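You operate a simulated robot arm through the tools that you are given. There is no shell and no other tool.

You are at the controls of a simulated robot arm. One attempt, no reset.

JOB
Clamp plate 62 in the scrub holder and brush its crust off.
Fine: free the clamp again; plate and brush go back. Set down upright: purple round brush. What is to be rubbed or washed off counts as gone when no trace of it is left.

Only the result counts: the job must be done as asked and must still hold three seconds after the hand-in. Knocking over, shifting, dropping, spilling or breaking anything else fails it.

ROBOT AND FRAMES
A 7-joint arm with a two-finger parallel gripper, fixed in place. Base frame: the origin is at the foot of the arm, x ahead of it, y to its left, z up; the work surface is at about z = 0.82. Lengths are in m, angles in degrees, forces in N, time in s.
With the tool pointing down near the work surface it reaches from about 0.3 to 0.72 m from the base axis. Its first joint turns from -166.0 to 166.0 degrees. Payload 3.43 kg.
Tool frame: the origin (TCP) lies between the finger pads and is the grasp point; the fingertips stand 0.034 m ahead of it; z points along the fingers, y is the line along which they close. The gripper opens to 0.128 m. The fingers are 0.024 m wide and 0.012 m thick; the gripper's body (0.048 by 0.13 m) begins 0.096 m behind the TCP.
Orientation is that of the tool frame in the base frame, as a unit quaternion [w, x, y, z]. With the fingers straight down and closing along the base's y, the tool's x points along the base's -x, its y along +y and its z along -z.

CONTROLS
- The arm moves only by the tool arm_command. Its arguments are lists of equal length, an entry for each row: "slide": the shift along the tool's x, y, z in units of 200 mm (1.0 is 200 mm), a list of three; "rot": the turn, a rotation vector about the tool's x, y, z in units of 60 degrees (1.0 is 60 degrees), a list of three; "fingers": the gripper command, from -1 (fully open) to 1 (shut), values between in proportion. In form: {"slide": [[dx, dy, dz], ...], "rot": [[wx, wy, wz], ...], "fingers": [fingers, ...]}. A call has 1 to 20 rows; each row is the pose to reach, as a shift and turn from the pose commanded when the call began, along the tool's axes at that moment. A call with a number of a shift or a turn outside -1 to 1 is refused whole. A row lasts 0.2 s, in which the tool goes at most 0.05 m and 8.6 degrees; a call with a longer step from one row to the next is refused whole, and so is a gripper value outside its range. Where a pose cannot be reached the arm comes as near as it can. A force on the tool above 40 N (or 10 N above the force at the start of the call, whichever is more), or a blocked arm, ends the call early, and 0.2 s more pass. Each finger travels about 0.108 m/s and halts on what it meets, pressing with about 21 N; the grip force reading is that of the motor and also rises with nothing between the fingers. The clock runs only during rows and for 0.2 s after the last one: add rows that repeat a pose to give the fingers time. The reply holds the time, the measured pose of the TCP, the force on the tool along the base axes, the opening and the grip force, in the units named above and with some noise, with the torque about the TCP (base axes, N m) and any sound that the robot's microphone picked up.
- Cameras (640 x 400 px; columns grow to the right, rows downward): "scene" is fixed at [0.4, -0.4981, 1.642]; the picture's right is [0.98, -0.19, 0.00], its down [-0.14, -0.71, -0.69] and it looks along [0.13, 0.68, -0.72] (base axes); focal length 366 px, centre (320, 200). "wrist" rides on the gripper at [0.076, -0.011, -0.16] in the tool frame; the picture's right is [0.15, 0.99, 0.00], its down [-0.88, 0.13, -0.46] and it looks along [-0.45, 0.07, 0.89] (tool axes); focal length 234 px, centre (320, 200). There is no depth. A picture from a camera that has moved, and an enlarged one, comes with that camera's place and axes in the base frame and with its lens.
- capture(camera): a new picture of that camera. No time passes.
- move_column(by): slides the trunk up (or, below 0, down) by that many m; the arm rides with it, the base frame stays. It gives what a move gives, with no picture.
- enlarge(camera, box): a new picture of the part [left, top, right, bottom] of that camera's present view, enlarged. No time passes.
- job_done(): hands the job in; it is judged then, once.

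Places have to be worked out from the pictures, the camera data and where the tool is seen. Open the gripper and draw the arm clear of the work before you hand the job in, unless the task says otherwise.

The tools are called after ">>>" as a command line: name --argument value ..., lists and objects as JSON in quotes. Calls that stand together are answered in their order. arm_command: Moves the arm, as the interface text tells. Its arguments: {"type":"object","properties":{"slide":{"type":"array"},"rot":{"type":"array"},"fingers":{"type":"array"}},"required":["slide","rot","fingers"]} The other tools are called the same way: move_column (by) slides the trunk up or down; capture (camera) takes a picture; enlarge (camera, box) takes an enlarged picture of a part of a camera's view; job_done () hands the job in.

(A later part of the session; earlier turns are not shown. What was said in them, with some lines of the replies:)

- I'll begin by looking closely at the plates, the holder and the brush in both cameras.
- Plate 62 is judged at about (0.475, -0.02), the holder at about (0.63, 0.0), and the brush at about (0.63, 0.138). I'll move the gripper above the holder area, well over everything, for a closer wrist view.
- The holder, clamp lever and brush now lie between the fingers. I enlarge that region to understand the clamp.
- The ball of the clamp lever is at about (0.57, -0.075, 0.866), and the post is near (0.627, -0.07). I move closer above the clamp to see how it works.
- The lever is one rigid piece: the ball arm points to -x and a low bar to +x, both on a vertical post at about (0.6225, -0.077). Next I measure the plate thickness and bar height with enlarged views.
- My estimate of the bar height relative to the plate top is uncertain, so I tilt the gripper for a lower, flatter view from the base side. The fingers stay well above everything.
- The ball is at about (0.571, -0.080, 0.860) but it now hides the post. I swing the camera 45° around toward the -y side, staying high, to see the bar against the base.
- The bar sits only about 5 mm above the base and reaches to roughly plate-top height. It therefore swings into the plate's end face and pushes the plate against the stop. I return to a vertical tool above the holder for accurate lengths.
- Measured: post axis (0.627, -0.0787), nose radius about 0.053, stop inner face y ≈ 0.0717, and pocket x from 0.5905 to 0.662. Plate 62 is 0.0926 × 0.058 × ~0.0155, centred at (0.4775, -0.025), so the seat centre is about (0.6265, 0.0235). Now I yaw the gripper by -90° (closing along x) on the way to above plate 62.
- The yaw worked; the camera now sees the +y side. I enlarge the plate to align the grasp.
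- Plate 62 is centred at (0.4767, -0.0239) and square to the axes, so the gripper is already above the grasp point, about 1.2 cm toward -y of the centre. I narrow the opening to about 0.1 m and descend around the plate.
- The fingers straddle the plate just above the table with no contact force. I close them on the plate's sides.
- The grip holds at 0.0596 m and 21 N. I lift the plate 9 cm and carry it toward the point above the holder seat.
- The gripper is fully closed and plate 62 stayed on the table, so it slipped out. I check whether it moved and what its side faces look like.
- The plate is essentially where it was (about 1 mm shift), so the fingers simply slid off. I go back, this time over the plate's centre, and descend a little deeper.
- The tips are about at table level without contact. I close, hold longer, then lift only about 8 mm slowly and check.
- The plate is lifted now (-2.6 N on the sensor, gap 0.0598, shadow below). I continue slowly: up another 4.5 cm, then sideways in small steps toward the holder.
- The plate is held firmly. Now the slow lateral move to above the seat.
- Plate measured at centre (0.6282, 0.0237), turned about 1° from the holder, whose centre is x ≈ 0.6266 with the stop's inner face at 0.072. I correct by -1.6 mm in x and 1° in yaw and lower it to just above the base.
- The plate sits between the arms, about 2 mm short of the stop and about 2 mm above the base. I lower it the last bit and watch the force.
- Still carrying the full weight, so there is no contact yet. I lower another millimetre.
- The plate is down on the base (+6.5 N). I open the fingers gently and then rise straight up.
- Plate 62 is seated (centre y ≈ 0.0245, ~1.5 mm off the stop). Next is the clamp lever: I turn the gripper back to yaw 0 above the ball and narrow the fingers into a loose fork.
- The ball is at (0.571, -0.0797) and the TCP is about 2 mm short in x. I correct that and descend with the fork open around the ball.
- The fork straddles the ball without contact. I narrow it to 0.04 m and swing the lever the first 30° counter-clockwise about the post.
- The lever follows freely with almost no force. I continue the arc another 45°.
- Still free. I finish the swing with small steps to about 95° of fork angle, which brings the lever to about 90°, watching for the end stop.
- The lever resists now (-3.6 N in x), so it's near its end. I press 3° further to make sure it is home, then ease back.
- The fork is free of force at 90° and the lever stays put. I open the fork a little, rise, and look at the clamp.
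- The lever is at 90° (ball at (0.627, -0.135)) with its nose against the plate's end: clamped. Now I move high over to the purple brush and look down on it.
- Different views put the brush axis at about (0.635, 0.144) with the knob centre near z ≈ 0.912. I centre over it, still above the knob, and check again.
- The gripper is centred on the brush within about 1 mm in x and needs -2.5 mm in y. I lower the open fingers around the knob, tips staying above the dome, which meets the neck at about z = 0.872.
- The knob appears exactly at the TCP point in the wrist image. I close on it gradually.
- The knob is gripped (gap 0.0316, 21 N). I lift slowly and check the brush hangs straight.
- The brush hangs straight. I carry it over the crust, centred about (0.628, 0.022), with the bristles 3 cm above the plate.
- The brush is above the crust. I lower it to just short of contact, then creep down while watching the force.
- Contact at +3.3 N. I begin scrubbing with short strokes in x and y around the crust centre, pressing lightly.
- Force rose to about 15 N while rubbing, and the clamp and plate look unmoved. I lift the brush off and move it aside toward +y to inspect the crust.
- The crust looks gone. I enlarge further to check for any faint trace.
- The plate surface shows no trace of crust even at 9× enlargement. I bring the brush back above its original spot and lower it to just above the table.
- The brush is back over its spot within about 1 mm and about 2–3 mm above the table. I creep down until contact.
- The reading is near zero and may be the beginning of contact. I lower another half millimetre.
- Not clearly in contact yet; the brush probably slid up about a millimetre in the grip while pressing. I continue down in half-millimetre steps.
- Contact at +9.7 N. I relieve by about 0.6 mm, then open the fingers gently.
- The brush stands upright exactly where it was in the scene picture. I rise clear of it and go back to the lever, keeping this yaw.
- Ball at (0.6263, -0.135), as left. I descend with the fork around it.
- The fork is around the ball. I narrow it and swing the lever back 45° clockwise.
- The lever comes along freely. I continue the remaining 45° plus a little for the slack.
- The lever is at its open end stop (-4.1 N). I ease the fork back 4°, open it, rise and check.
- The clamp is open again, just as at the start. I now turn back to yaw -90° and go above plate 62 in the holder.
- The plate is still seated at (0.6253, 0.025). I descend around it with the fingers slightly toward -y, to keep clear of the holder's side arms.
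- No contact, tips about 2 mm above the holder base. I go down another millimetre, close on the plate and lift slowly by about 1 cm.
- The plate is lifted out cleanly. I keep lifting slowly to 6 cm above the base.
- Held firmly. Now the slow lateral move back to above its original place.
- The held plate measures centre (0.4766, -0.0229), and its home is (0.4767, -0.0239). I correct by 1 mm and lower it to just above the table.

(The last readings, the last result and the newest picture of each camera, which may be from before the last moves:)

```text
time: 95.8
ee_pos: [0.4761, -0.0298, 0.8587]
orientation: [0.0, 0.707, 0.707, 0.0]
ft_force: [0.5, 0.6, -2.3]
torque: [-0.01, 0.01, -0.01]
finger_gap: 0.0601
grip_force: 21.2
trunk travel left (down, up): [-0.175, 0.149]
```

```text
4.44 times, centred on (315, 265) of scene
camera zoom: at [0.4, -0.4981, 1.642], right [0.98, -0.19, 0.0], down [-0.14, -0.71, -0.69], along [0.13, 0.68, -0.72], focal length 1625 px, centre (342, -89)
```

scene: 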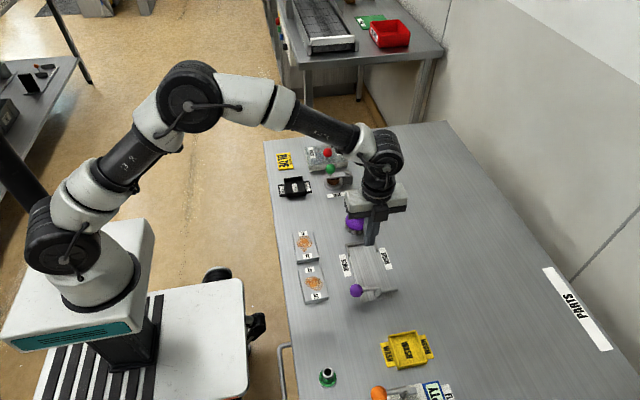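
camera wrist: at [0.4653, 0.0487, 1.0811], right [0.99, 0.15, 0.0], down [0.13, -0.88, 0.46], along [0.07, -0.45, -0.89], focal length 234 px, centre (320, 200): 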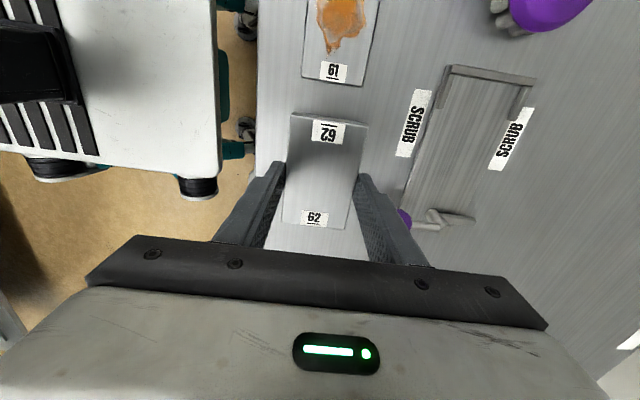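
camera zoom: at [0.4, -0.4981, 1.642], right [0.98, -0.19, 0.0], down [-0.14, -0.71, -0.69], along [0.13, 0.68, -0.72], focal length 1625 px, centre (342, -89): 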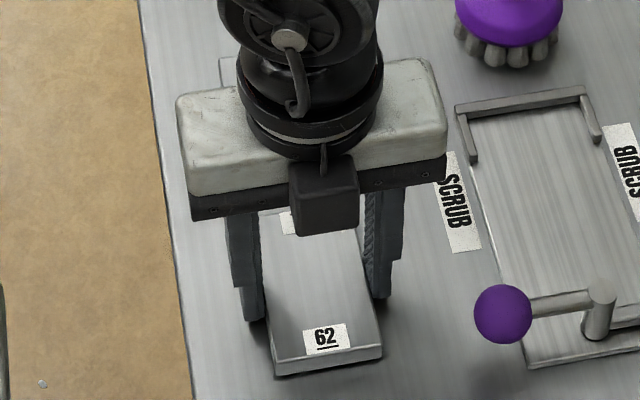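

Still carrying the weight (-2.3 N). I creep down another millimetre.

>>> arm_command --slide '[[0, 0, 0.003], [0, 0, 0.005], [0, 0, 0.005]]' --rot '[[0, 0, 0], [0, 0, 0], [0, 0, 0]]' --fingers '[1, 1, 1]'

```text
time: 96.6
ee_pos: [0.4754, -0.0299, 0.8558]
orientation: [0.0, 0.707, 0.707, 0.0]
ft_force: [0.2, 0.4, -2.5]
torque: [-0.03, -0.03, -0.04]
finger_gap: 0.0597
grip_force: 20.7
trunk travel left (down, up): [-0.175, 0.149]
```

>>> arm_command --slide '[[0, 0, 0.003], [0, 0, 0.005], [0, 0, 0.005]]' --rot '[[0, 0, 0], [0, 0, 0], [0, 0, 0]]' --fingers '[1, 1, 1]'

```text
time: 97.4
ee_pos: [0.476, -0.0294, 0.8567]
orientation: [0.0, 0.707, 0.707, 0.0]
ft_force: [-0.1, 0.8, 0.1]
torque: [0.06, 0.05, -0.05]
finger_gap: 0.0594
grip_force: 21.1
trunk travel left (down, up): [-0.175, 0.149]
```

The weight is now off the sensor, so the plate touches the table. I check its position once more before letting go.

>>> enlarge --camera "wrist" --box '[260, 60, 400, 240]'

```text
2.22 times, centred on (330, 150) of wrist
camera zoom: at [0.4658, 0.0464, 1.0148], right [0.99, 0.15, 0.0], down [0.13, -0.88, 0.46], along [0.07, -0.45, -0.89], focal length 520 px, centre (298, 311)
```

zoom: 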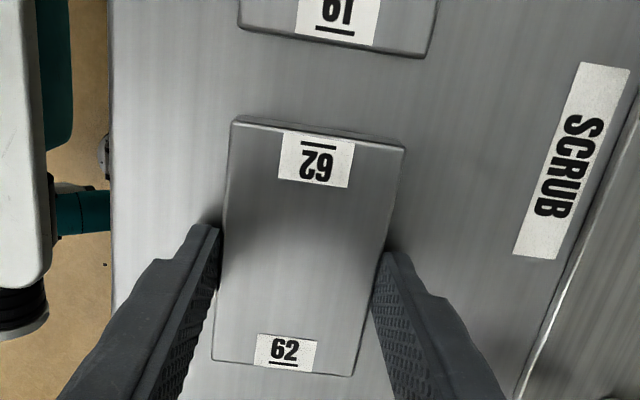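

The plate is at about (0.477, -0.025), 1 mm from its original place. I nudge it that millimetre, open gently and rise.

>>> arm_command --slide '[[0.003, 0, -0.004], [0.006, 0, -0.004], [0.006, 0, 0.0], [0.006, 0, 0.0], [0.006, 0, 0.0], [0.006, 0, 0.0], [0.006, 0, 0.0], [0.006, 0, 0.0]]' --rot '[[0, 0, 0], [0, 0, 0], [0, 0, 0], [0, 0, 0], [0, 0, 0], [0, 0, 0], [0, 0, 0], [0, 0, 0]]' --fingers '[1, 1, 1, 1, 0.04, -0.1, -0.35, -0.5]'

>>> arm_command --slide '[[0, 0, -0.05], [0, 0, -0.15], [0, 0, -0.35], [0, 0, -0.55], [0, 0, -0.75], [0, 0, -0.75]]' --rot '[[0, 0, 0], [0, 0, 0], [0, 0, 0], [0, 0, 0], [0, 0, 0], [0, 0, 0]]' --fingers '[-0.5, -0.5, -0.5, -0.5, -0.5, -0.5]'

>>> capture --camera "wrist"

>>> enlarge --camera "wrist" --box '[285, 60, 385, 180]'

>>> capture --camera "scene"

```text
time: 99.2
ee_pos: [0.476, -0.0287, 0.8561]
orientation: [0.0, 0.708, 0.707, 0.0]
ft_force: [-0.2, -0.4, 0.2]
torque: [0.0, 0.01, 0.01]
finger_gap: 0.0958
grip_force: 0.0
trunk travel left (down, up): [-0.175, 0.149]
```

```text
time: 100.6
ee_pos: [0.4749, -0.0301, 1.0079]
orientation: [-0.001, 0.707, 0.707, 0.001]
ft_force: [-0.3, 0.3, 1.0]
torque: [0.03, -0.01, 0.0]
finger_gap: 0.096
grip_force: 0.0
trunk travel left (down, up): [-0.175, 0.149]
```

```text
taken
camera wrist: at [0.4658, 0.0467, 1.166], right [0.99, 0.15, 0.0], down [0.13, -0.88, 0.46], along [0.07, -0.45, -0.89], focal length 234 px, centre (320, 200)
```

wrist: 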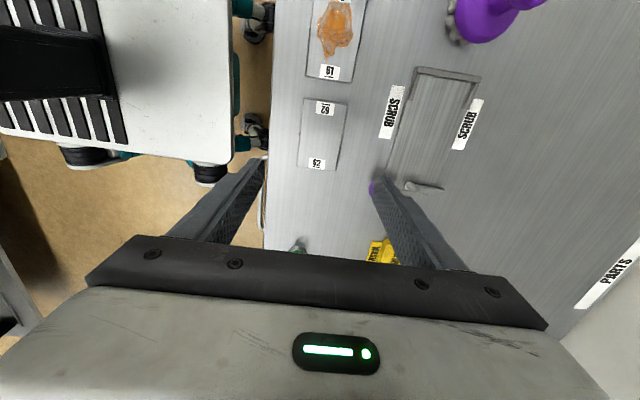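

```text
3.33 times, centred on (335, 120) of wrist
camera zoom: at [0.4658, 0.0467, 1.166], right [0.99, 0.15, 0.0], down [0.13, -0.88, 0.46], along [0.07, -0.45, -0.89], focal length 781 px, centre (270, 467)
```

zoom: 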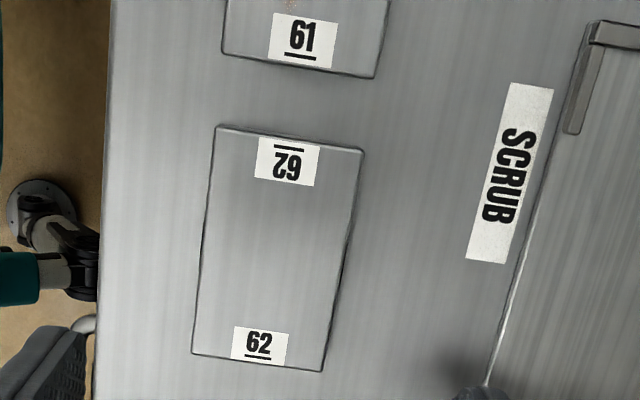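

```text
taken
```

scene: 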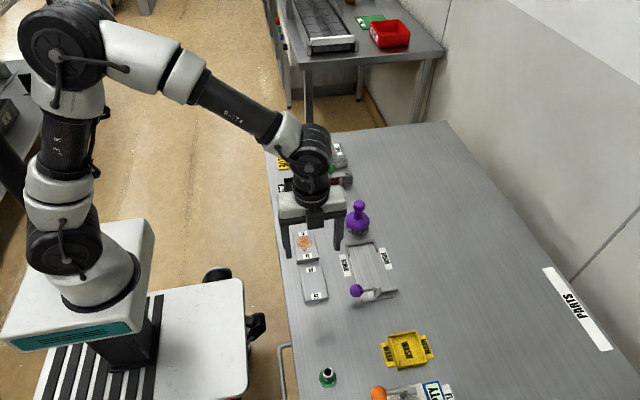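

Plate 62 is clean and back at (0.4777, -0.0234), within 1 mm of its start. I draw the arm up and back to its starting area and take a final look.

>>> arm_command --slide '[[0, 0, -0.2], [0, 0, -0.4], [0, 0, -0.565], [0.15, -0.08, -0.565], [0.32, -0.16, -0.565], [0.48, -0.24, -0.565], [0.64, -0.32, -0.565], [0.8, -0.4, -0.565], [0.8, -0.4, -0.565]]' --rot '[[0, 0, 0], [0, 0, 0], [0, 0, 0], [0, 0, 0], [0, 0, 0], [0, 0, 0], [0, 0, 0], [0, 0, 0], [0, 0, 0]]' --fingers '[-0.5, -0.7, -1, -1, -1, -1, -1, -1, -1]'

>>> capture --camera "scene"

>>> enlarge --camera "scene" --box '[270, 180, 430, 310]'

>>> enlarge --camera "scene" --box '[285, 255, 345, 310]'

```text
time: 102.6
ee_pos: [0.3951, 0.13, 1.1178]
orientation: [0.001, 0.707, 0.707, 0.0]
ft_force: [-0.1, -0.1, 0.2]
torque: [-0.04, -0.02, 0.03]
finger_gap: 0.128
grip_force: 0.1
trunk travel left (down, up): [-0.175, 0.149]
```

```text
taken
```

scene: 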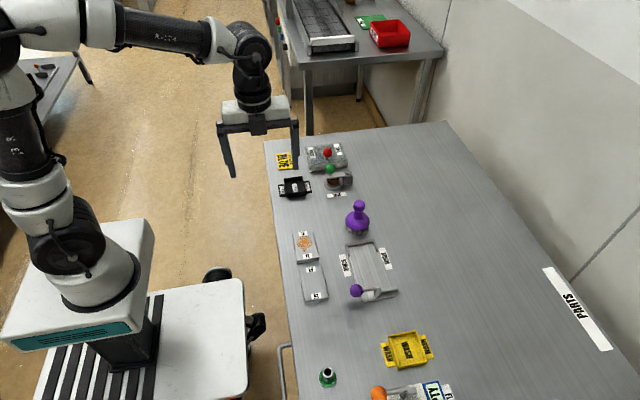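

```text
3.08 times, centred on (350, 245) of scene
camera zoom: at [0.4, -0.4981, 1.642], right [0.98, -0.19, 0.0], down [-0.14, -0.71, -0.69], along [0.13, 0.68, -0.72], focal length 1125 px, centre (228, 62)
```

zoom: 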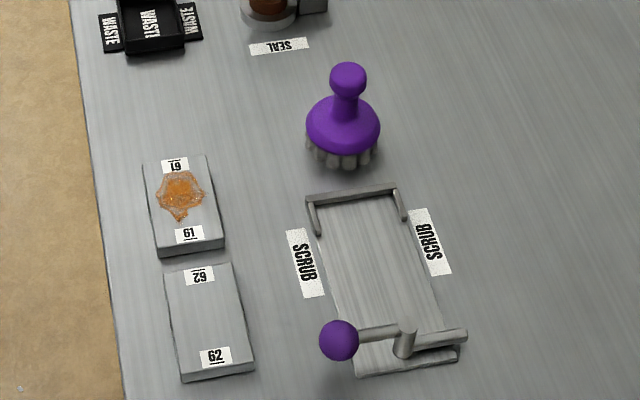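

```text
7.27 times, centred on (315, 282) of scene
camera zoom: at [0.4, -0.4981, 1.642], right [0.98, -0.19, 0.0], down [-0.14, -0.71, -0.69], along [0.13, 0.68, -0.72], focal length 2659 px, centre (356, -400)
```

zoom: 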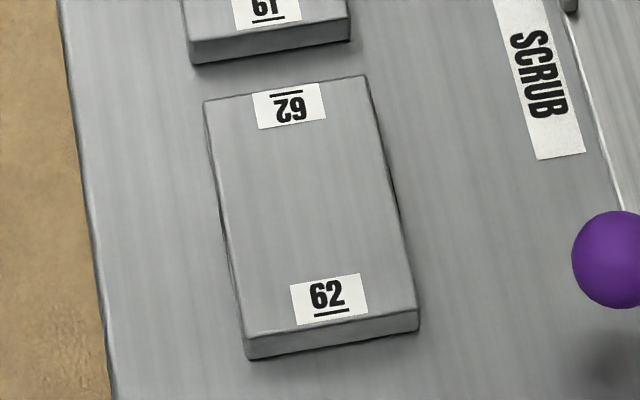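

The final pictures match the start: plate 62 is back in place with no crust left. The brush stands upright on its spot, the clamp is open, plate 61 is untouched, and the arm is clear with the gripper open. I hand the job in.

>>> job_done

```text
The job is handed in.
```

Plate 62's crust is brushed off, and the job is handed in. I checked the plate at about 9× enlargement and saw no trace left.

- **Clamping and brushing:** The plate was seated in the scrub holder and clamped with the lever. Brushing rose to about 15 N, and the plate and clamp did not visibly move.
- **Clamp:** The lever is back at its open end stop, in the same place as at the start.
- **Plate 62:** It is back within about 1 mm of its original place.
- **Brush:** It stands upright on its original spot.
- **Other items:** In the final pictures nothing else has moved, and plate 61 is untouched. The arm is back at its starting position with the gripper open.

On my first try at lifting plate 62, the fingers slid off. The plate shifted by about a millimetre and nothing else was touched. I then gripped it nearer its centre and lifted it slowly.
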